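You operate a simulated robot arm through the tools that you are given. There is no shell and no other tool.

You are at the controls of a simulated robot arm. One attempt, no reset.

Task
Bleed the grease pump and zero its counter.
Fine: knob at 3 ml, air switch at OPEN for two strokes, then at SHUT; press ZERO last; nothing spilt.
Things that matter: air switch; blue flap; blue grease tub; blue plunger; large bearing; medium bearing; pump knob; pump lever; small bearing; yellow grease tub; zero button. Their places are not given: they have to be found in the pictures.

It is judged by the outcome, as a careful person would: the job done as asked, and still so three seconds after it is handed in. It fails if anything else is knocked over, pushed out of place, dropped, spilled or broken.

Robot
A 6-joint arm with a two-finger parallel gripper, fixed in place. Base frame: the origin is on the floor under the middle of its stand, x ahead of it, y to its left, z up. Readings come in mm, degrees, newtons and seconds.
With the tool pointing down near the work surface it reaches from about 320 to 700 mm from the base axis. Its first joint turns from -166.0 to 166.0 degrees. Payload 4.1 kg.
The TCP is the grasp point between the finger pads, 23 mm short of the fingertips. In the tool frame z runs along the fingers and y along their closing line. Largest opening 94 mm; finger width 38, thickness 10; the body of the gripper, 54 by 96 mm, starts 39 mm behind the TCP.
Orientation is told as [roll, pitch, yaw] about the base's x, y, z axes, in that order, counted from this pose: with the fingers straight down and closing along the base's y, the tool's x points along the base's -x, its y along +y and its z along -z.

Tools
- The arm moves only by the tool move_arm. Its argument "plan" is a list of rows, each a list of 7 numbers: the shift along the tool's x, y, z in units of 25 mm (1.0 is 25 mm), then the turn, a rotation vector about the tool's x, y, z in units of 4 degrees (1.0 is 4 degrees), then the gripper command, from -1 (fully open) to 1 (shut), values between in proportion. In form: [[dx, dy, dz, wx, wy, wz, claw], ...]. A call has 1 to 20 rows; each row shifts and turns the commanded pose from where the row before left it, along the tool's axes as they then stand. A call with a number of a shift or a turn outside -1 to 1 is refused whole. Each row takes 0.2 s and may step no farther than 50 mm and 8.6 degrees from the row before; otherwise, or with a gripper value out of range, the whole call is refused. Where a pose cannot be reached the arm comes as near as it can. A force on the tool above 90 N (or 10 N above the force at the start of the call, whichever is more), or a blocked arm, ends the call early, and 0.2 s more pass. Each finger travels about 45 mm/s and halts on what it meets, pressing with about 40 N; the grip force reading is that of the motor and also rises with nothing between the fingers. The clock runs only during rows and for 0.2 s after the last one: add rows that do not move to give the fingers time. It gives the time, the measured TCP pose, the force on the tool (base axes), the opening and the grip force at its end, in the units of the frame above (readings bear some noise), with the torque about the TCP (base axes, N m) and any sound that the robot's microphone picked up.
- Cameras (640 x 400 px; columns grow to the right, rows downward): "scene" is fixed at [49.8, -649.7, 1556.1]; the picture's right is [0.83, -0.55, 0.00], its down [-0.33, -0.50, -0.80] and it looks along [0.44, 0.67, -0.60] (base axes); focal length 278 px, centre (320, 200). "wrist" rides on the gripper at [86, 16, -74] in the tool frame; the picture's right is [-0.18, 0.98, 0.00], its down [-0.58, -0.11, -0.81] and it looks along [-0.79, -0.15, 0.59] (tool axes); focal length 243 px, centre (320, 200).
- snapshot(camera): a new picture of that camera. No time passes.
- raise_lower(by): slides the trunk up (or, below 0, down) by that many mm; the arm rides with it, the base frame stays. It gives what a move gives, with no picture.
- locate(camera, pixels): for up to 12 pixels [column, row] of the newest picture of that camera ("zoom" is the newest enlarged one), the place [x, y, z] in the base frame of the surface seen there, good to about 2 mm. No time passes.
- enlarge(camera, box): a new picture of the part [left, top, right, bottom] of that camera's present view, enlarged. No time passes.
- finish_job(): hands the job in; it is judged then, once.

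Leave the gripper open and the arm clear of the work at the hand-in unless told otherwise.

The tools are called after "Call:" as name(argument=value, ...) on one line, values as JSON. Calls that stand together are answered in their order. move_arm: Moves the arm, as the interface text tells. Its arguments: {"type":"object","properties":{"plan":{"type":"array","items":{"type":"array","items":{"type":"number"}}}},"required":["plan"]} The other tools are called the same way: raise_lower (by) moves the trunk up or down; snapshot (camera) takes a picture; locate (camera, pixels) gives the place of the surface under pixels of a picture; enlarge (camera, box) takes an enlarged picture of a part of a camera's view; finish_job () hands the job in.

At the start:

```text
clock: 0.0
tool_pos: [359.3, -58.8, 1350.7]
orientation: [0.0, 0.0, 0.0]
wrist_force: [0.5, -0.1, -0.1]
moment: [0.04, 0.04, 0.01]
grip_width: 94.0
grip_force: 0.2
trunk travel left (down, up): [-525.0, 65.0]
```

scene: 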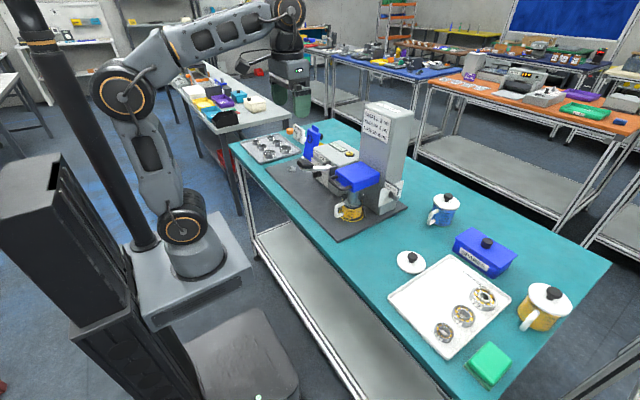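
wrist: 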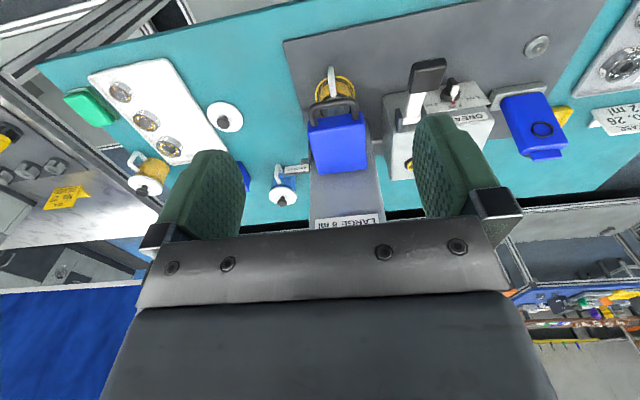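

I see a grey pump on a dark mat in the middle of the bench, around scene pixel (360,170). I'll enlarge the scene camera and the wrist view there to find the parts.

Call:
enlarge(camera="scene", box=[230, 90, 430, 240])

Call:
enlarge(camera="wrist", box=[270, 30, 640, 240])

```text
2.67 times, centred on (330, 165) of scene
```

zoom: 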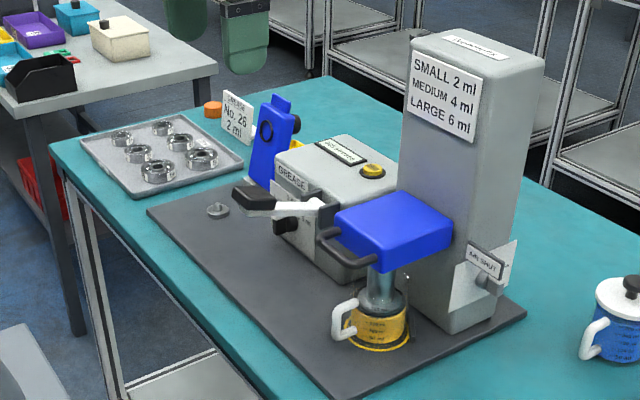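

```text
1.73 times, centred on (455, 135) of wrist
```

zoom: 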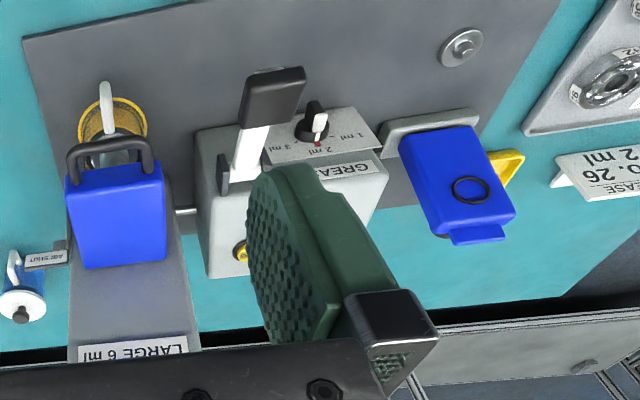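

The pump: a tower, a low box labelled GREASE with a white lever with a black handle, a knob on its front, a yellow button on top, and a switch labelled AIR SHUT on the tower's side. I'll zoom in closer for the markings.

Call:
enlarge(camera="scene", box=[295, 135, 365, 185])

Call:
enlarge(camera="scene", box=[350, 160, 420, 220])

Call:
enlarge(camera="wrist", box=[380, 50, 500, 190])

Call:
enlarge(camera="wrist", box=[260, 60, 400, 200])

```text
8.00 times, centred on (330, 160) of scene
```

zoom: 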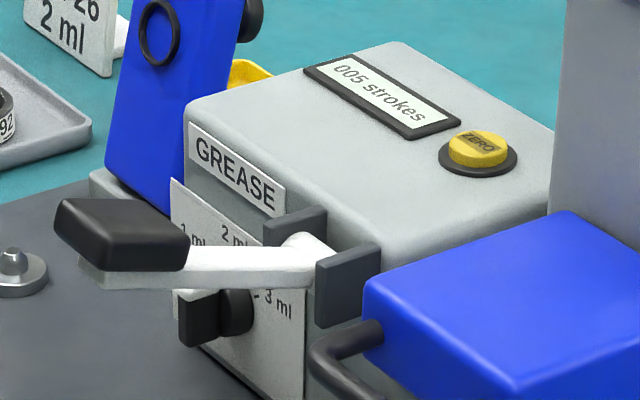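

```text
6.67 times, centred on (385, 190) of scene
```

zoom: 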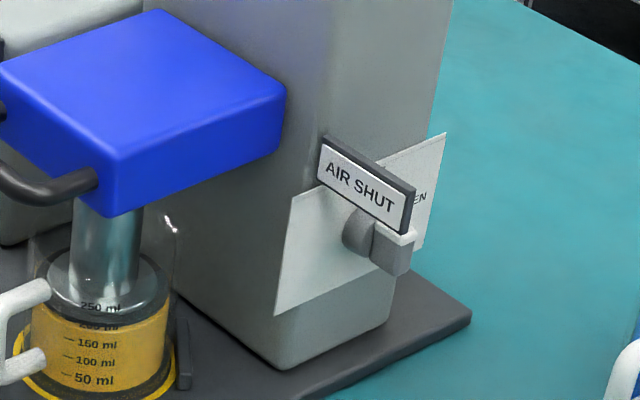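

```text
2.86 times, centred on (440, 120) of wrist
```

zoom: 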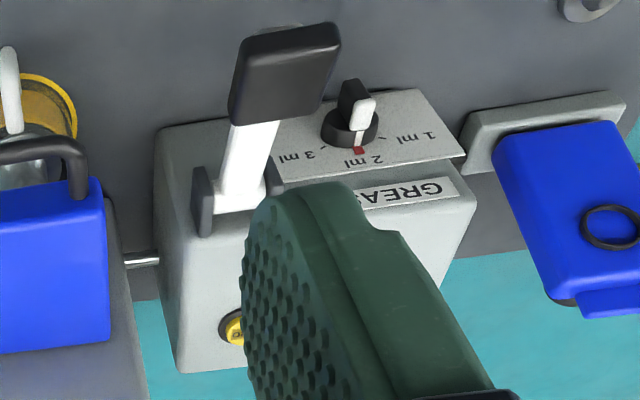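

```text
2.86 times, centred on (330, 130) of wrist
```

zoom: 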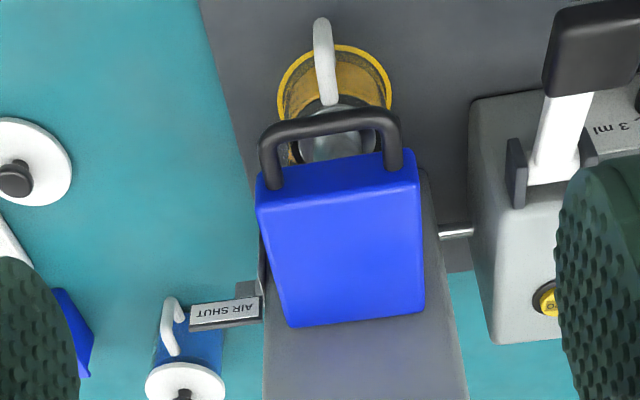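

The counter reads 005 strokes, the knob seems at 2 ml, and the air switch shows SHUT. I'll measure places in the scene picture: table, mat, lever handle, knob, button, switch.

Call:
snapshot(camera="scene")

Call:
enlarge(camera="scene", box=[295, 135, 365, 185])

Call:
locate(camera="zoom", pixels=[[475, 148], [120, 230], [90, 220], [180, 240], [300, 250], [195, 320], [235, 310], [225, 200], [285, 310], [330, 290], [20, 350], [440, 240]])

```text
taken
```

scene: 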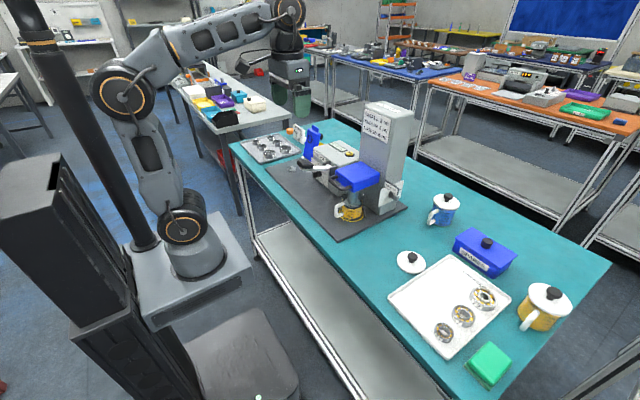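

```text
8.00 times, centred on (330, 160) of scene
```

zoom: 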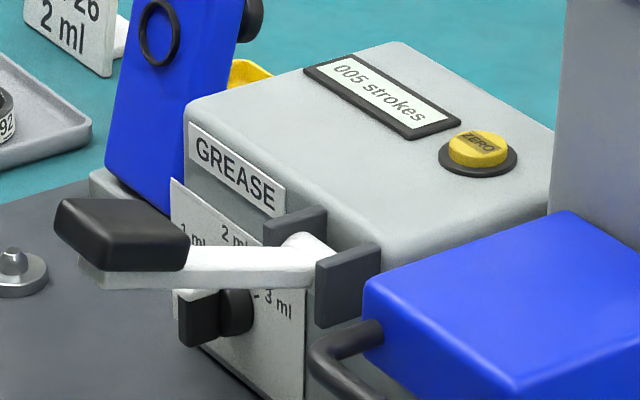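

```text
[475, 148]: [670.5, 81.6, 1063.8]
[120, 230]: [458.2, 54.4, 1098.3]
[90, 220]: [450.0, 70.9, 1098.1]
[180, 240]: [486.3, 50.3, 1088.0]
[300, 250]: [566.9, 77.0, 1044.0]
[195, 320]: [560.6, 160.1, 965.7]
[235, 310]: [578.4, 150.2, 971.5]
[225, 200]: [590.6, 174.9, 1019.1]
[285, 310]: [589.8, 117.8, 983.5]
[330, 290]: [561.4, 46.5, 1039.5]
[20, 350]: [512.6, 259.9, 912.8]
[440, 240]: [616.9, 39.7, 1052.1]
```

The lever handle is near (455, 62, 1098), its pivot near (567, 60, 1040); the knob near (560,160,966), the button near (670,82,1064). Next the switch region and the nozzle/tub region.

Call:
enlarge(camera="scene", box=[350, 160, 420, 220])

Call:
locate(camera="zoom", pixels=[[325, 175], [410, 190], [400, 225], [360, 230], [390, 260], [300, 240], [430, 160], [285, 300], [60, 60], [260, 90], [100, 240], [45, 190]])

Call:
enlarge(camera="scene", box=[320, 150, 420, 240])

Call:
enlarge(camera="scene", box=[230, 110, 350, 200])

Call:
enlarge(camera="scene", box=[380, 180, 600, 390])

```text
6.67 times, centred on (385, 190) of scene
```

zoom: 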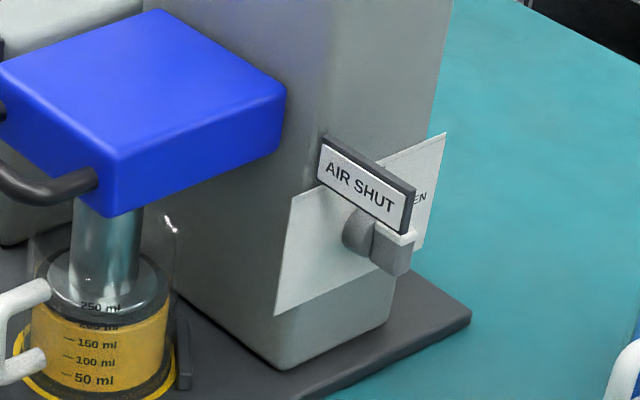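

```text
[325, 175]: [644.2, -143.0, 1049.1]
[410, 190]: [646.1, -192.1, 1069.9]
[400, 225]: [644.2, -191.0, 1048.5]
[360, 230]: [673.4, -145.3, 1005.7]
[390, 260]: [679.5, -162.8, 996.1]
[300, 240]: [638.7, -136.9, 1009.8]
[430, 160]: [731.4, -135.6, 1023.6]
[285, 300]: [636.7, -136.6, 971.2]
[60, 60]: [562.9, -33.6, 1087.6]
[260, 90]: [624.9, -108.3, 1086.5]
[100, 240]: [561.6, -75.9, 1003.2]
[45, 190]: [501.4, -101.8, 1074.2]
```

```text
4.44 times, centred on (370, 195) of scene
```

zoom: 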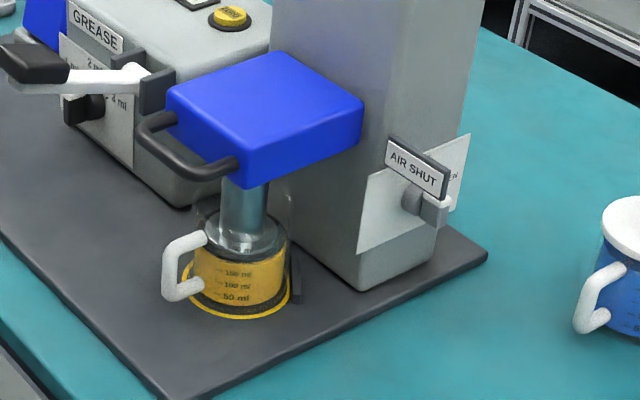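

```text
4.44 times, centred on (290, 155) of scene
```

zoom: 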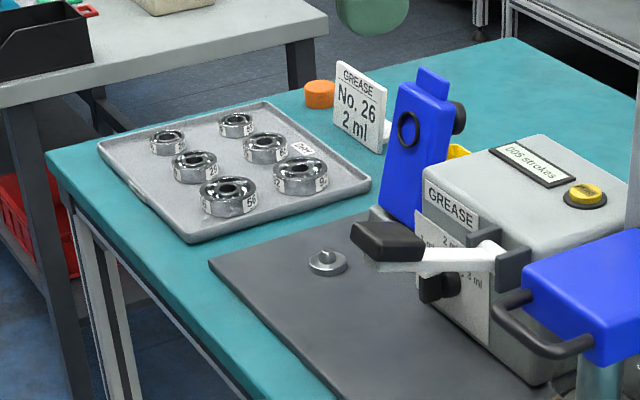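

```text
1.90 times, centred on (490, 285) of scene
```

zoom: 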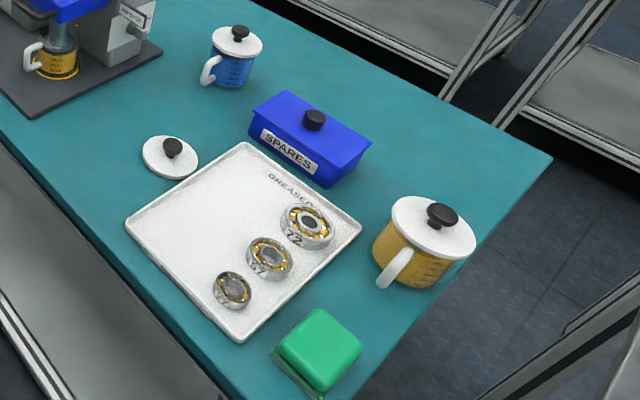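

The picture shows: yellow tub under the blue plunger with the handle, blue flap on a stand left of the pump, a mandrel at (512,260,912), bearings on the white tray far right. I'll bring the wrist camera down to look closely at the knob, lever and counter, staying well back at x=330.

Call:
move_arm(plan=[[0.129, 0.707, 0.893, 0, 0, 0, -1], [0.129, 0.707, 0.893, 0, 0, 0, -1], [0.129, 0.707, 0.893, 0, 0, 0, -1], [0.129, 0.707, 0.893, 0, 0, 0, -1], [0.129, 0.707, 0.893, 0, 0, 0, -1], [0.129, 0.707, 0.893, 0, 0, 0, -1], [0.129, 0.707, 0.893, 0, 0, 0, -1], [0.129, 0.707, 0.893, 0, 0, 0, -1], [0.129, 0.707, 0.893, 0, 0, 0, -1]])

Call:
snapshot(camera="wrist")

```text
clock: 2.0
tool_pos: [330.9, 100.0, 1151.3]
orientation: [0.0, 0.1, 0.1]
wrist_force: [-0.2, 0.9, -0.1]
moment: [-0.04, 0.03, -0.03]
grip_width: 94.1
grip_force: 0.0
trunk travel left (down, up): [-525.0, 65.0]
```

```text
taken
```

wrist: 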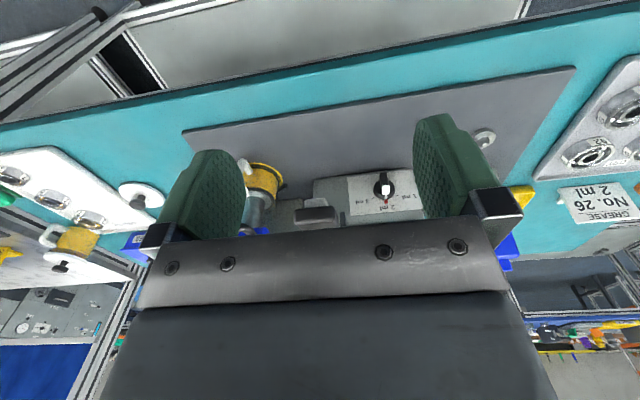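

The picture is upside down; the knob is at about (385,187) with markings. I'll enlarge it and take points.

Call:
enlarge(camera="wrist", box=[290, 150, 430, 240])

Call:
locate(camera="wrist", pixels=[[385, 180], [385, 187], [387, 198], [386, 205], [350, 180], [415, 210], [320, 215], [305, 200], [485, 138], [262, 175]])

```text
4.44 times, centred on (360, 195) of wrist
```

zoom: 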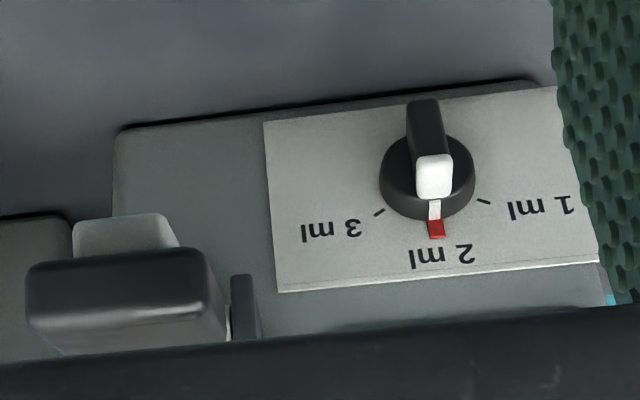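

```text
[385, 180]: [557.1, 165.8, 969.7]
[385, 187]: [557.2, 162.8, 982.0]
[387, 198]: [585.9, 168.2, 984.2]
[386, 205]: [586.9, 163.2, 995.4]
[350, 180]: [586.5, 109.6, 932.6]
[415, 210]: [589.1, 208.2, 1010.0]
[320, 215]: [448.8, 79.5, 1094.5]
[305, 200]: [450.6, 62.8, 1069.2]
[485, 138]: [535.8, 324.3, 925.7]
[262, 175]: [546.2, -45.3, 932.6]
```

The knob is a disc with a bar handle standing upright, white end at the top pointing to 2 ml; 3 ml is clockwise... I'll take finer points on the zoomed picture to find axis and tick angles.

Call:
locate(camera="zoom", pixels=[[378, 212], [483, 201], [436, 232], [385, 180], [473, 180], [425, 106], [412, 110], [438, 110], [420, 190], [450, 188], [434, 160], [434, 175]])

Call:
enlarge(camera="wrist", box=[365, 165, 415, 215])

```text
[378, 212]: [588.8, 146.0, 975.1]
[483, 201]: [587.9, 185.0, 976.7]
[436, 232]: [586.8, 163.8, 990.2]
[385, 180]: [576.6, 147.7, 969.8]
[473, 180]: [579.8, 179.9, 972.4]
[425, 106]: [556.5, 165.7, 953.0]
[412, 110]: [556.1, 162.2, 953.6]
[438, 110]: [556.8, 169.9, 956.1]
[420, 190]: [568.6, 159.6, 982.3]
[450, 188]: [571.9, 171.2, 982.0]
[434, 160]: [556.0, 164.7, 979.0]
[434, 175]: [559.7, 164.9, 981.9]
```

```text
8.00 times, centred on (390, 190) of wrist
```

zoom: 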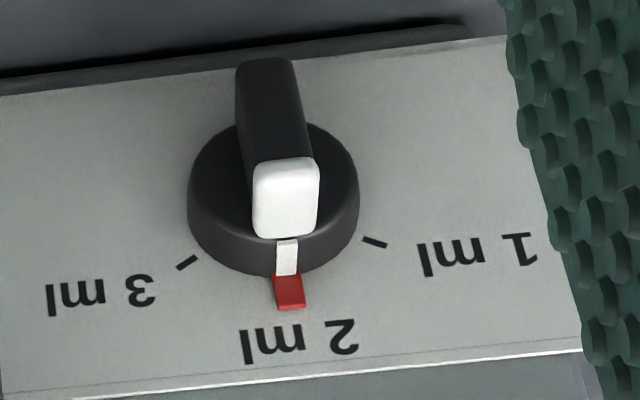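

The bar handle is about y 165, from z 953 to 982, front at x 556, disc face near x 574, and the ticks for 1 and 3 ml are about ±60° from the 2 ml tick. I'll check heights of mat and table, the flap stand and the lever handle's extents before planning the grasp.

Call:
locate(camera="wrist", pixels=[[385, 120], [385, 90], [350, 60], [340, 110], [560, 75], [300, 222], [333, 222], [300, 208], [335, 208], [525, 200], [500, 240], [345, 225]])

Call:
enlarge(camera="wrist", box=[230, 150, 370, 240])

```text
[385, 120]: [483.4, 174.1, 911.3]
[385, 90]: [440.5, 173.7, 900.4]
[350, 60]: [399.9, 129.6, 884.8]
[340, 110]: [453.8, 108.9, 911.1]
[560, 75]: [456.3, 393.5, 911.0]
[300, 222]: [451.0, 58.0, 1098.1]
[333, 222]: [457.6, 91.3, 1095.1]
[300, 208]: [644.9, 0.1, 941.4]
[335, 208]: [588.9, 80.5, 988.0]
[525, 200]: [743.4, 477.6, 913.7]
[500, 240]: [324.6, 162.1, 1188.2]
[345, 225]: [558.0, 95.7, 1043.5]
```

```text
4.44 times, centred on (300, 195) of wrist
```

zoom: 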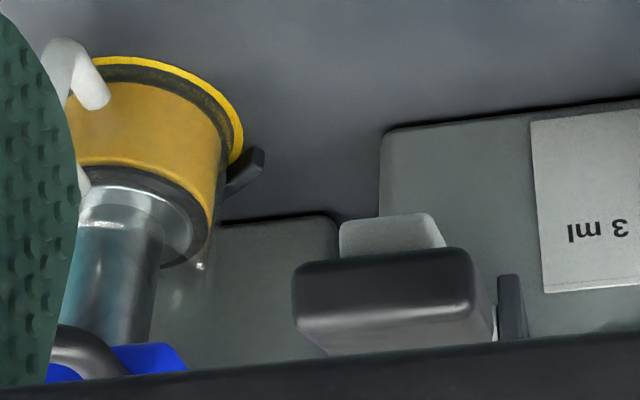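

Mat top is z 911, table 900, front edge near x 405; the lever handle spans y 52–93 at z 1070–1098. I'll move to (470,165,1130), then tip the tool forward 55° so the fingers point forward-down at the knob, with the opening narrowed to about 50 mm.

Call:
move_arm(plan=[[-0.927, 0.433, 0.14, 0, 0, 0, -1], [-0.927, 0.433, 0.14, 0, 0, 0, -1], [-0.927, 0.433, 0.14, 0, 0, 0, -1], [-0.927, 0.433, 0.14, 0, 0, 0, -0.6], [-0.927, 0.433, 0.14, 0, 0, 0, -0.3], [-0.927, 0.433, 0.14, 0, 0, 0, -0.06], [0, 0, 0, 0, 0, 0, -0.06]])

Call:
move_arm(plan=[[0, 0, 0, 0, -0.982, 0, -0.06], [0, 0, 0, 0, -0.982, 0, -0.06], [0, 0, 0, 0, -0.982, 0, -0.06], [0, 0, 0, 0, -0.982, 0, -0.06], [0, 0, 0, 0, -0.982, 0, -0.06], [0, 0, 0, 0, -0.982, 0, -0.06], [0, 0, 0, 0, -0.982, 0, -0.06], [0, 0, 0, 0, -0.982, 0, -0.06], [0, 0, 0, 0, -0.982, 0, -0.06], [0, 0, 0, 0, -0.982, 0, -0.06], [0, 0, 0, 0, -0.982, 0, -0.06], [0, 0, 0, 0, -0.982, 0, -0.06], [0, 0, 0, 0, -0.982, 0, -0.06], [0, 0, 0, 0, -0.982, 0, -0.06]])

Call:
snapshot(camera="scene")

Call:
snapshot(camera="wrist")

```text
clock: 3.6
tool_pos: [469.6, 165.8, 1126.8]
orientation: [0.0, -0.1, 0.0]
wrist_force: [0.3, 0.5, -0.3]
moment: [0.0, -0.02, 0.02]
grip_width: 49.6
grip_force: 0.0
trunk travel left (down, up): [-525.0, 65.0]
```

```text
clock: 6.6
tool_pos: [469.4, 165.4, 1127.7]
orientation: [0.1, -55.1, 0.0]
wrist_force: [-0.4, -0.2, -0.3]
moment: [0.01, -0.02, -0.01]
grip_width: 49.6
grip_force: 0.0
trunk travel left (down, up): [-525.0, 65.0]
```

```text
taken
```

scene: 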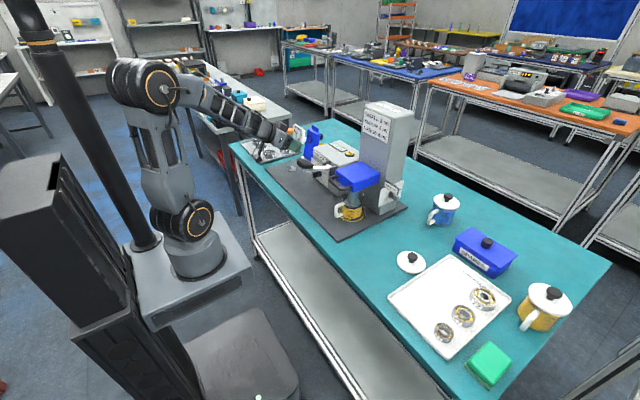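

```text
taken
```

wrist: 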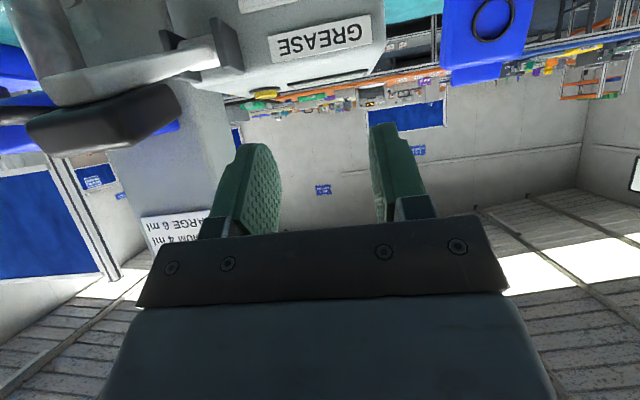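

The fingers now point 35° below horizontal, and the way to the knob is clear of the lever. Next I lower to a pre-grasp point (492,165,1001), about 60 mm short of the knob along the finger direction.

Call:
move_arm(plan=[[0.726, 0, 0.728, 0, 0, 0, -0.06], [0.726, 0, 0.728, 0, 0, 0, -0.06], [0.726, 0, 0.728, 0, 0, 0, -0.06], [0.726, 0, 0.728, 0, 0, 0, -0.06], [0.726, 0, 0.728, 0, 0, 0, -0.06]])

Call:
snapshot(camera="wrist")

Call:
enlarge(camera="scene", box=[250, 110, 370, 200])

```text
clock: 7.8
tool_pos: [493.2, 166.8, 1001.3]
orientation: [0.0, -55.0, 0.0]
wrist_force: [0.6, -0.6, 0.3]
moment: [0.01, 0.01, 0.02]
grip_width: 49.6
grip_force: 0.0
trunk travel left (down, up): [-525.0, 65.0]
```

```text
taken
```

wrist: 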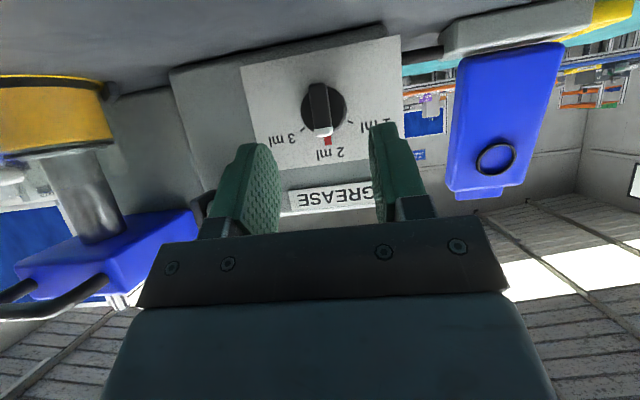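

```text
4.44 times, centred on (310, 155) of scene
```

zoom: 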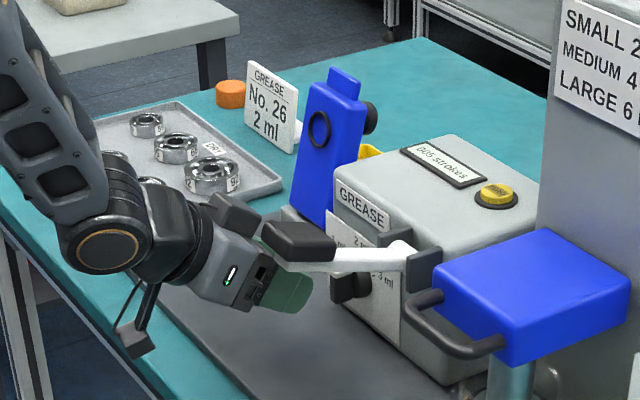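

Clear view of the knob now at (325,108). I'll re-measure its bar and disc from this close view before going in.

Call:
enlarge(camera="wrist", box=[280, 70, 370, 170])

Call:
locate(camera="wrist", pixels=[[318, 86], [320, 100], [322, 115], [323, 131], [303, 108], [345, 104], [312, 84], [326, 84], [314, 125], [331, 123], [300, 90], [340, 90]])

```text
4.00 times, centred on (325, 120) of wrist
```

zoom: 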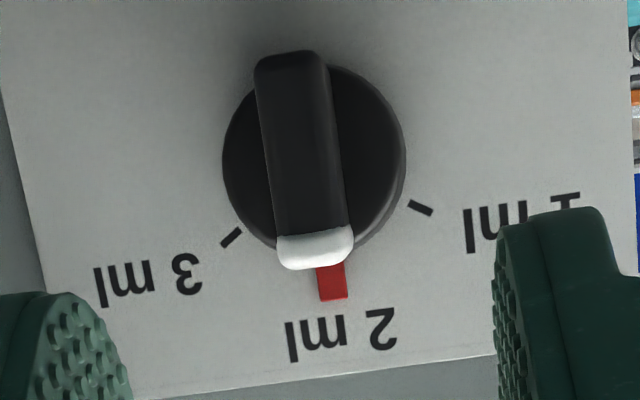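

```text
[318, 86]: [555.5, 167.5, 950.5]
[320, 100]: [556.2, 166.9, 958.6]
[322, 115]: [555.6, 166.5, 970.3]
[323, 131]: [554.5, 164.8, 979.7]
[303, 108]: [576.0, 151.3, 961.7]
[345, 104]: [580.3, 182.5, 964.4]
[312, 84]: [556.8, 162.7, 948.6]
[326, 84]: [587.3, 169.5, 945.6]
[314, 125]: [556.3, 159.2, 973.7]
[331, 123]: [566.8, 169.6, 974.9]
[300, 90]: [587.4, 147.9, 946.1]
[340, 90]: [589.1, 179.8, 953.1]
```

The knob axis is about (y 166.5, z 965), bar front at x 555.5. I go 59 mm along the fingers to TCP (541,166,966), with fingertips stopping just short of the disc, still open.

Call:
move_arm(plan=[[0.015, -0.008, 0.594, 0, 0, 0, -0.06], [0.015, -0.008, 0.594, 0, 0, 0, -0.06], [0.015, -0.008, 0.594, 0, 0, 0, -0.06], [0.015, -0.008, 0.594, 0, 0, 0, -0.06], [0, 0, 0, 0, 0, 0, -0.06]])

Call:
snapshot(camera="wrist")

Call:
enlarge(camera="scene", box=[270, 130, 360, 200])

```text
clock: 9.0
tool_pos: [541.0, 164.1, 966.2]
orientation: [0.0, -55.0, 0.0]
wrist_force: [-0.3, -0.2, -0.2]
moment: [0.03, 0.02, 0.01]
grip_width: 49.8
grip_force: 0.1
trunk travel left (down, up): [-525.0, 65.0]
```

```text
taken
```

wrist: 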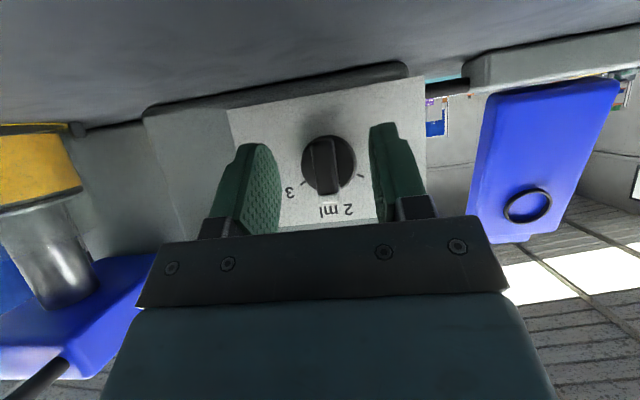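

```text
5.71 times, centred on (315, 165) of scene
```

zoom: 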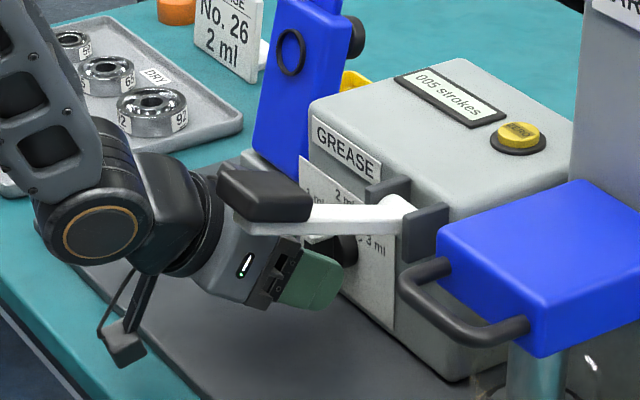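

The bar sits centred between the fingers. I close the fingers on it.

Call:
move_arm(plan=[[0, 0, 0, 0, 0, 0, 0.5], [0, 0, 0, 0, 0, 0, 0.9], [0, 0, 0, 0, 0, 0, 0.9], [0, 0, 0, 0, 0, 0, 0.9]])

Call:
snapshot(camera="wrist")

```text
clock: 10.0
tool_pos: [541.0, 165.2, 967.4]
orientation: [-0.1, -54.9, 0.2]
wrist_force: [0.3, 4.6, -0.6]
moment: [-0.03, 0.0, 0.06]
grip_width: 11.9
grip_force: 44.7
trunk travel left (down, up): [-525.0, 65.0]
```

```text
taken
```

wrist: 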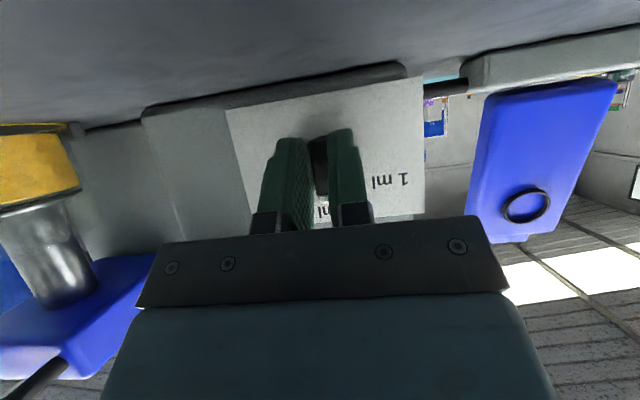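

Gripped at 11.9 mm. I turn about the base x axis in steps of 4° (top of the bar toward −y, where the 3 ml tick is), first 16° as a test.

Call:
move_arm(plan=[[0, 0.02, 0, -0.574, 0, 0.819, 0.9], [0, 0.02, 0, -0.574, 0, 0.819, 0.9], [0, 0, 0, -0.574, 0, 0.819, 0.9], [0, 0, 0, -0.574, 0, 0.819, 0.9]])

Call:
snapshot(camera="wrist")

Call:
enlarge(camera="scene", box=[270, 130, 360, 200])

```text
clock: 10.9
tool_pos: [540.9, 165.6, 970.1]
orientation: [17.7, -50.6, -17.0]
wrist_force: [9.8, -50.3, -9.6]
moment: [-0.21, -1.18, -0.74]
grip_width: 12.6
grip_force: 44.4
out of reach, approached as far as the arm can: row 3, 4
trunk travel left (down, up): [-525.0, 65.0]
stopped in row 4: the force on the tool passed its limit at 119 N (the readings are from after the stop); the commanded pose is now the measured one
```

```text
taken
```

wrist: 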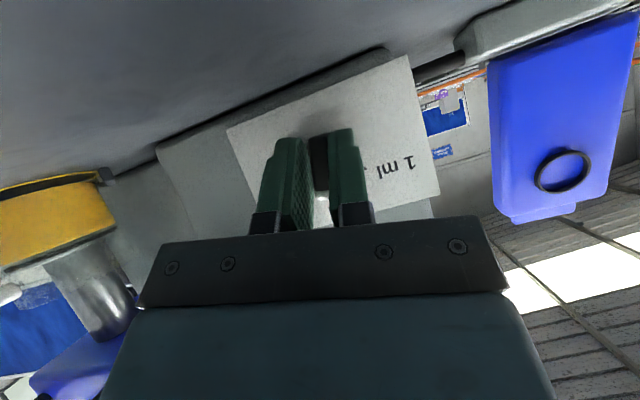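

```text
5.71 times, centred on (315, 165) of scene
```

zoom: 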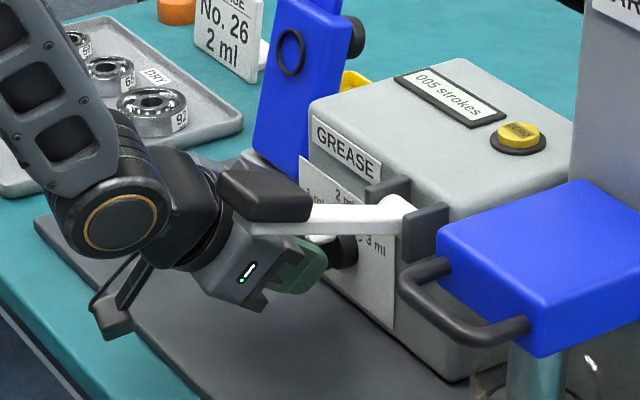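

The turn moved about 16° but the arm reported out of reach and the side force rose to ~50 N; I won't force it. I release the bar first and look at where the knob stands.

Call:
move_arm(plan=[[0, 0, 0, 0, 0, 0, 0.6], [0, 0, 0, 0, 0, 0, 0.3], [0, 0, 0, 0, 0, 0, 0.0], [0, 0, 0, 0, 0, 0, -0.06]])

Call:
snapshot(camera="wrist")

Call:
snapshot(camera="scene")

Call:
enlarge(camera="scene", box=[80, 40, 340, 300])

Call:
enlarge(camera="wrist", box=[260, 100, 400, 230])

```text
clock: 11.9
tool_pos: [538.3, 174.9, 971.2]
orientation: [17.3, -50.8, -15.7]
wrist_force: [-0.3, -0.4, -0.2]
moment: [0.01, 0.0, -0.02]
grip_width: 49.8
grip_force: 0.1
trunk travel left (down, up): [-525.0, 65.0]
```

```text
taken
```

wrist: 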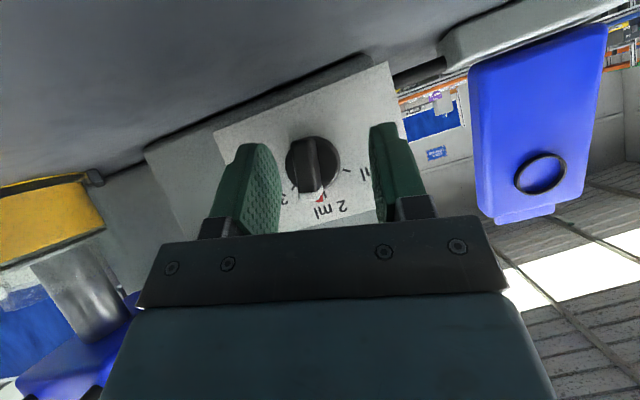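

```text
taken
```

scene: 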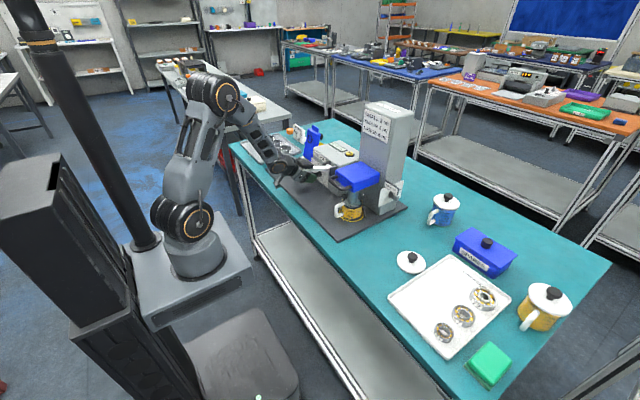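

```text
1.54 times, centred on (210, 170) of scene
```

zoom: 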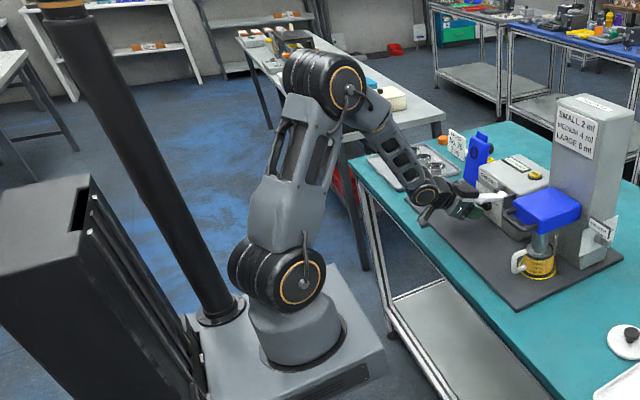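

```text
3.08 times, centred on (330, 165) of wrist
```

zoom: 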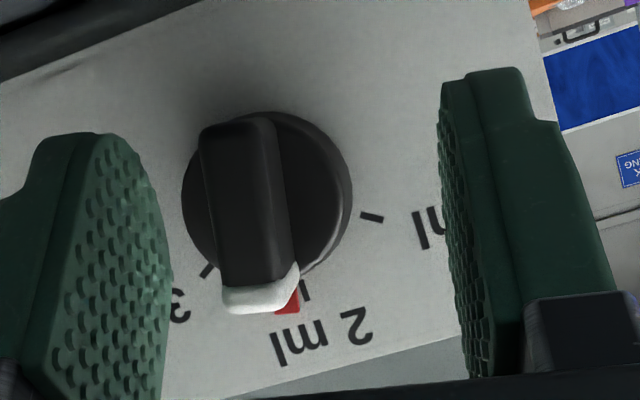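

The red index turns with the knob: it has moved roughly 12° from 2 toward 3 ml. I'll locate the arm's shoulder, elbow and wrist housings to understand the reach limit.

Call:
locate(camera="scene", pixels=[[198, 222], [226, 96], [188, 262], [280, 168], [262, 150], [240, 120]])

Call:
enlarge(camera="scene", box=[250, 130, 350, 210])

```text
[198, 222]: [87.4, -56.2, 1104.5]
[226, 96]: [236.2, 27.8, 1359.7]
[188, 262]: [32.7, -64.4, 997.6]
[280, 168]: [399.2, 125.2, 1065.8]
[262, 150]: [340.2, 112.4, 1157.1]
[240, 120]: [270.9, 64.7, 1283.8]
```

```text
5.00 times, centred on (300, 170) of scene
```

zoom: 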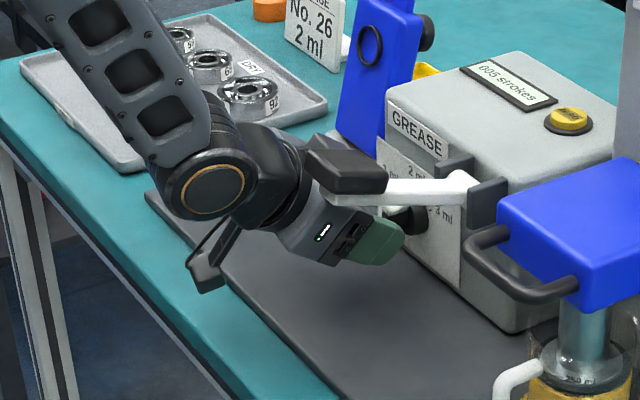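

The shoulder is near z 1104 and the wrist well within reach, so it looks like a wrist limit rather than distance. I back straight out 60 mm along the fingers, clear of the knob, and test the turn in free air.

Call:
move_arm(plan=[[0, 0, -0.6, 0, 0, 0, -0.06], [0, 0, -0.6, 0, 0, 0, -0.06], [0, 0, -0.6, 0, 0, 0, -0.06], [0, 0, -0.6, 0, 0, 0, -0.06]])

Call:
move_arm(plan=[[0, 0, 0, -0.574, 0, 0.819, -0.06], [0, 0, 0, -0.574, 0, 0.819, -0.06]])

```text
clock: 12.9
tool_pos: [491.1, 171.0, 1006.1]
orientation: [17.4, -50.6, -15.9]
wrist_force: [0.6, 0.6, -0.7]
moment: [0.02, -0.01, -0.03]
grip_width: 49.8
grip_force: 0.1
trunk travel left (down, up): [-525.0, 65.0]
```

```text
clock: 13.5
tool_pos: [492.4, 189.8, 1035.8]
orientation: [28.0, -47.9, -24.7]
wrist_force: [-0.9, -0.2, 0.8]
moment: [0.01, 0.01, -0.02]
grip_width: 49.7
grip_force: 0.0
out of reach, approached as far as the arm can: row 1, 2
trunk travel left (down, up): [-525.0, 65.0]
```

Even 8° more makes the arm drift upward (z 1036), so it wants the hand higher relative to the trunk: lowering the trunk should cure this. I first lift the hand about 150 mm straight up, clear of everything.

Call:
move_arm(plan=[[-0.772, 0.328, -0.616, 0, 0, 0, -0.06], [-0.772, 0.328, -0.616, 0, 0, 0, -0.06], [-0.772, 0.328, -0.616, 0, 0, 0, -0.06], [-0.772, 0.328, -0.616, 0, 0, 0, -0.06], [-0.772, 0.328, -0.616, 0, 0, 0, -0.06], [-0.772, 0.328, -0.616, 0, 0, 0, -0.06]])

```text
clock: 14.9
tool_pos: [493.6, 186.1, 1194.5]
orientation: [29.2, -48.2, -25.1]
wrist_force: [-0.4, 0.1, -0.2]
moment: [0.0, -0.03, 0.01]
grip_width: 50.1
grip_force: 0.1
trunk travel left (down, up): [-525.0, 65.0]
```

Reached cleanly at z 1194. I test the full turn here in free air: 10 more steps about base x.

Call:
move_arm(plan=[[0, 0, 0, -0.574, 0, 0.819, -0.06], [0, 0, 0, -0.574, 0, 0.819, -0.06], [0, 0, 0, -0.574, 0, 0.819, -0.06], [0, 0, 0, -0.574, 0, 0.819, -0.06], [0, 0, 0, -0.574, 0, 0.819, -0.06], [0, 0, 0, -0.574, 0, 0.819, -0.06], [0, 0, 0, -0.574, 0, 0.819, -0.06], [0, 0, 0, -0.574, 0, 0.819, -0.06], [0, 0, 0, -0.574, 0, 0.819, -0.06], [0, 0, 0, -0.574, 0, 0.819, -0.06]])

```text
clock: 17.1
tool_pos: [491.0, 188.7, 1192.0]
orientation: [68.6, -23.0, -51.4]
wrist_force: [0.5, 0.1, -0.3]
moment: [-0.02, -0.03, 0.02]
grip_width: 50.0
grip_force: 0.1
trunk travel left (down, up): [-525.0, 65.0]
```

At this relative height the whole turn is reachable (about 59° now). I look at how the arm lies here, to judge clearance to the lever, before rotating back.

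Call:
snapshot(camera="scene")

Call:
snapshot(camera="wrist")

Call:
enlarge(camera="scene", box=[220, 60, 360, 200])

```text
taken
```

scene: 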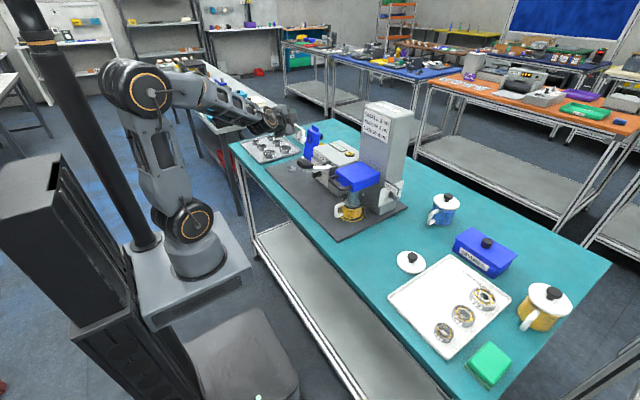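

```text
taken
```

wrist: 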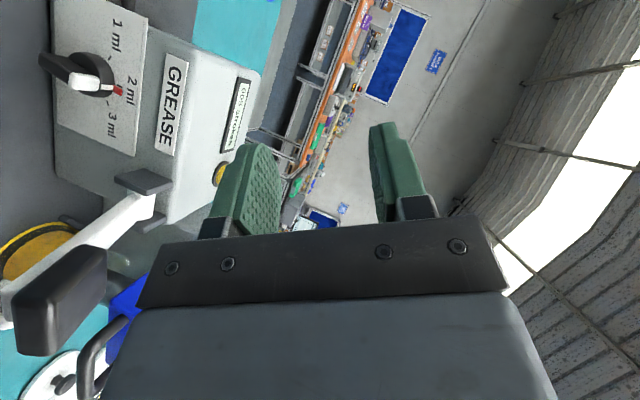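

```text
2.86 times, centred on (290, 130) of scene
```

zoom: 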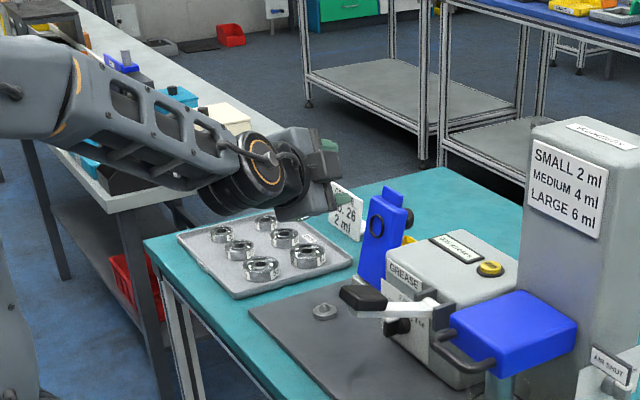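

I measure several points on the wrist and gripper housings in this pose to predict where they'd be relative to the lever handle when at the knob.

Call:
locate(camera="zoom", pixels=[[265, 160], [285, 180], [300, 175], [300, 210], [280, 215], [240, 210], [215, 200], [320, 190], [335, 180], [330, 145], [310, 205], [225, 175]])

```text
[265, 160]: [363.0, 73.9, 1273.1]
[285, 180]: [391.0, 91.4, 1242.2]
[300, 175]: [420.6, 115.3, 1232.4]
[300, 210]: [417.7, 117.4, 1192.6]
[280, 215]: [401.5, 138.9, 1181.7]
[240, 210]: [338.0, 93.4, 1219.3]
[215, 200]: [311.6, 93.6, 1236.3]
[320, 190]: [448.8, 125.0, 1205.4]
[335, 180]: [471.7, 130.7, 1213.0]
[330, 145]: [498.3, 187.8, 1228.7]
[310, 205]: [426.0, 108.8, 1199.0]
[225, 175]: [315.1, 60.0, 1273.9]
```

In the current pose, the predicted wrist ring would come within about 10 mm of the lever handle, so I'll flatten the tool tilt from 35° to 20° as the knob turns. I first measure the bar's present angle in this wrist view.

Call:
enlarge(camera="wrist", box=[30, 20, 160, 160])

```text
2.86 times, centred on (95, 90) of wrist
```

zoom: 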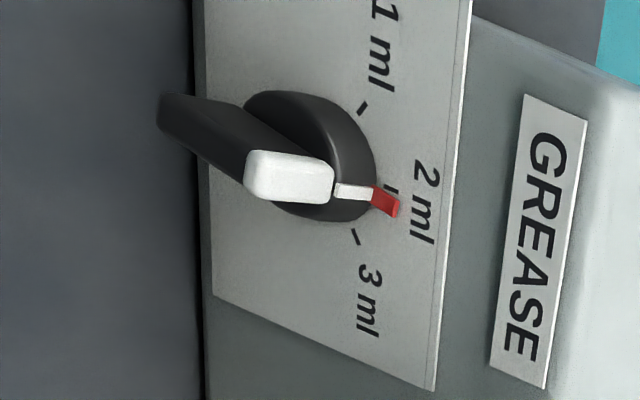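

Call:
locate(camera="zoom", pixels=[[392, 188], [386, 202], [356, 237], [362, 109], [350, 190], [165, 110], [250, 175], [255, 105], [300, 217], [370, 165], [290, 180], [200, 140]])

```text
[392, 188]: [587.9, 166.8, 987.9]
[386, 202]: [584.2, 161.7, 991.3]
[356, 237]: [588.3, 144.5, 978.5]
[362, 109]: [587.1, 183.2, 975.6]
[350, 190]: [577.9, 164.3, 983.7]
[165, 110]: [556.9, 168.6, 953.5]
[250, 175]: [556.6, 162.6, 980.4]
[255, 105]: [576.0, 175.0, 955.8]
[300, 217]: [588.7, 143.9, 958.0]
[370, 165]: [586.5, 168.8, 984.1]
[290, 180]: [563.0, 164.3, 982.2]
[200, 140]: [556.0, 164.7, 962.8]
```

The bar stands about 10° from vertical toward 3 ml, axis near y 165.5, z 965; the 3 ml tick is at 60°. I rotate the tool back 49° so that it matches the bar.

Call:
move_arm(plan=[[0, 0, 0, 0.574, 0, -0.819, -0.06], [0, 0, 0, 0.574, 0, -0.819, -0.06], [0, 0, 0, 0.574, 0, -0.819, -0.06], [0, 0, 0, 0.574, 0, -0.819, -0.06], [0, 0, 0, 0.574, 0, -0.819, -0.06], [0, 0, 0, 0.574, 0, -0.819, -0.06], [0, 0, 0, 0.574, 0, -0.819, -0.06], [0, 0, 0, 0.574, 0, -0.819, -0.06], [0, 0, 0, 0.574, 0, -0.819, -0.06], [0, 0, 0, 0.574, 0, -0.819, -0.06], [0, 0, 0, 0.574, 0, -0.819, -0.06], [0, 0, 0, 0.574, 0, -0.819, -0.06], [0, 0, 0, 0.143, 0, -0.205, -0.06], [0, 0, 0, 0, 0, 0, -0.06]])

```text
clock: 20.1
tool_pos: [491.4, 189.1, 1192.7]
orientation: [15.8, -50.9, -14.5]
wrist_force: [-0.1, -0.2, 0.6]
moment: [-0.02, -0.01, -0.01]
grip_width: 49.8
grip_force: 0.1
trunk travel left (down, up): [-525.0, 65.0]
```

I correct the small orientation error (to 10° about x and 35° tilt), and move up 45 mm and to y≈168, to be ready for lowering the trunk by 230 mm.

Call:
move_arm(plan=[[0, 0, 0, -0.435, -0.666, -0.288, -0.06], [-0.786, -0.258, -0.55, 0, 0, 0, -0.06], [-0.786, -0.258, -0.55, 0, 0, 0, -0.06], [0, 0, 0, 0, 0, 0, -0.06]])

```text
clock: 21.1
tool_pos: [489.0, 169.7, 1236.5]
orientation: [17.2, -53.9, -14.0]
wrist_force: [-0.3, -0.7, -0.2]
moment: [0.0, -0.02, -0.04]
grip_width: 49.8
grip_force: 0.1
trunk travel left (down, up): [-525.0, 65.0]
```

Orientation is right. I lower the trunk, first by 100 mm, and check.

Call:
raise_lower(by=-100)

Call:
snapshot(camera="scene")

```text
clock: 22.4
tool_pos: [488.3, 170.8, 1136.2]
orientation: [17.2, -53.9, -14.0]
wrist_force: [-1.1, -0.4, 0.1]
moment: [-0.02, 0.0, -0.01]
grip_width: 49.7
grip_force: 0.0
trunk travel left (down, up): [-425.0, 165.0]
```

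```text
taken
```

scene: 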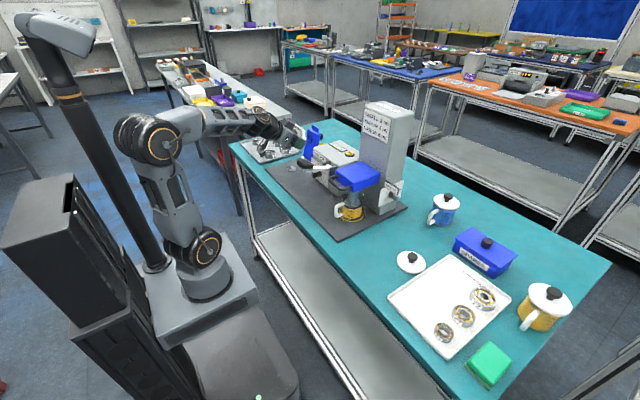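

Clear. I lower another 130 mm to bring the fingers to the pre-grasp height.

Call:
raise_lower(by=-130)

Call:
snapshot(camera="wrist")

Call:
enlarge(camera="wrist", box=[240, 60, 400, 200])

Call:
enlarge(camera="scene", box=[230, 90, 370, 200])

```text
clock: 24.0
tool_pos: [489.7, 170.4, 1006.9]
orientation: [17.2, -54.0, -14.0]
wrist_force: [0.5, -0.6, 0.5]
moment: [0.02, 0.04, -0.02]
grip_width: 49.8
grip_force: 0.0
trunk travel left (down, up): [-295.0, 295.0]
```

```text
taken
```

wrist: 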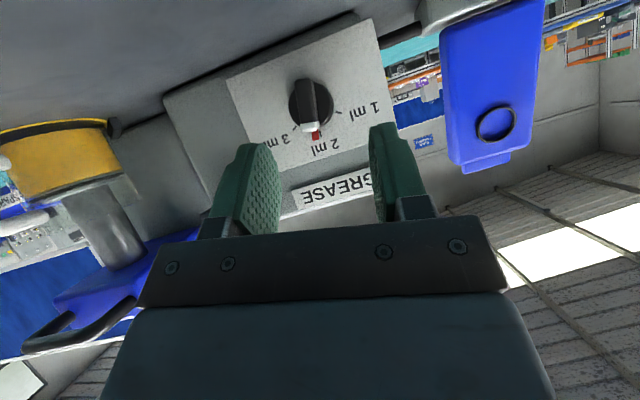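

```text
2.86 times, centred on (320, 130) of wrist
```

zoom: 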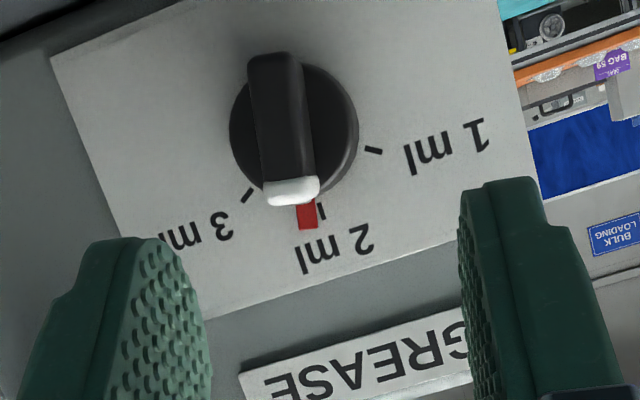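

```text
3.64 times, centred on (300, 145) of scene
```

zoom: 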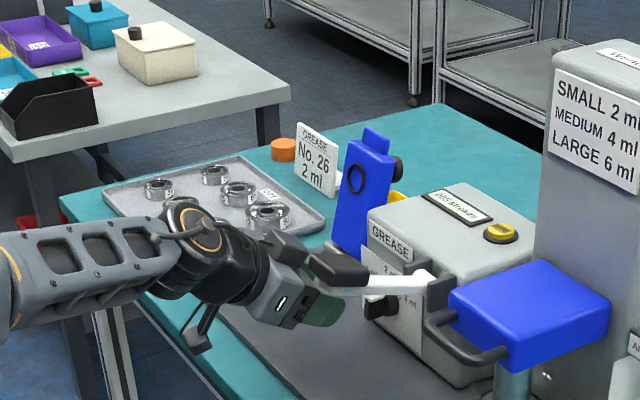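

The bar and tool now look aligned. I re-measure the knob points from this view.

Call:
locate(camera="zoom", pixels=[[275, 65], [282, 120], [288, 180], [255, 100], [303, 100], [262, 175], [312, 165], [235, 135], [352, 120], [246, 195], [373, 150], [322, 212]])

```text
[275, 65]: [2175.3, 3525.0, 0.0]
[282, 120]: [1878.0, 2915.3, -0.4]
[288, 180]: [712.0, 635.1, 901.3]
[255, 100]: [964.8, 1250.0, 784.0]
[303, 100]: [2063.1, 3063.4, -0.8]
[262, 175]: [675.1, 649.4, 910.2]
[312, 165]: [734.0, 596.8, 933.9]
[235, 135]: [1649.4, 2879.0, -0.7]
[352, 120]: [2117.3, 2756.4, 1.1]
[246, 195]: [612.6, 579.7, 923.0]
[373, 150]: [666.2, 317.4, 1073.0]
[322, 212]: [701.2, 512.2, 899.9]
```

Those referred to the scene zoom; I redo the wrist zoom and locate on that.

Call:
enlarge(camera="wrist", box=[240, 60, 400, 200])

Call:
locate(camera="zoom", pixels=[[275, 65], [282, 120], [288, 170], [255, 100], [300, 100], [264, 175], [310, 165], [235, 135], [352, 120], [246, 195], [373, 150], [322, 212]])

```text
2.86 times, centred on (320, 130) of wrist
```

zoom: 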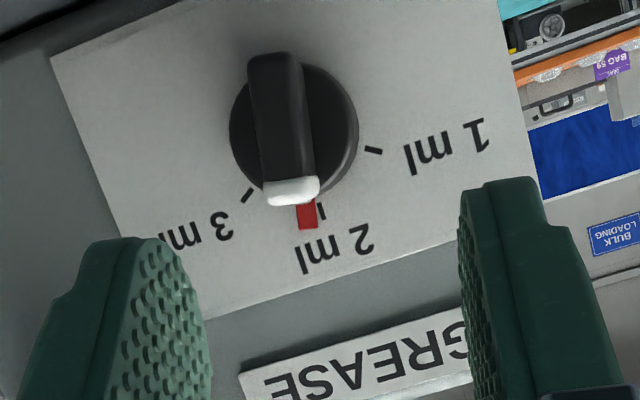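

```text
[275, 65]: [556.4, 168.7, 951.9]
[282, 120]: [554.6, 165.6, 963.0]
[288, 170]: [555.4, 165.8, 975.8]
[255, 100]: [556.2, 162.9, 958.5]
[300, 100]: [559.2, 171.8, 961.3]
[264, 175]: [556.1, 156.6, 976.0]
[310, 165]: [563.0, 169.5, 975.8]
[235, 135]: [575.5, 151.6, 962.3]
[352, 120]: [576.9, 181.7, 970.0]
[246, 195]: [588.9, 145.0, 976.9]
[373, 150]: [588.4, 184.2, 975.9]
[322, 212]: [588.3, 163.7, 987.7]
```

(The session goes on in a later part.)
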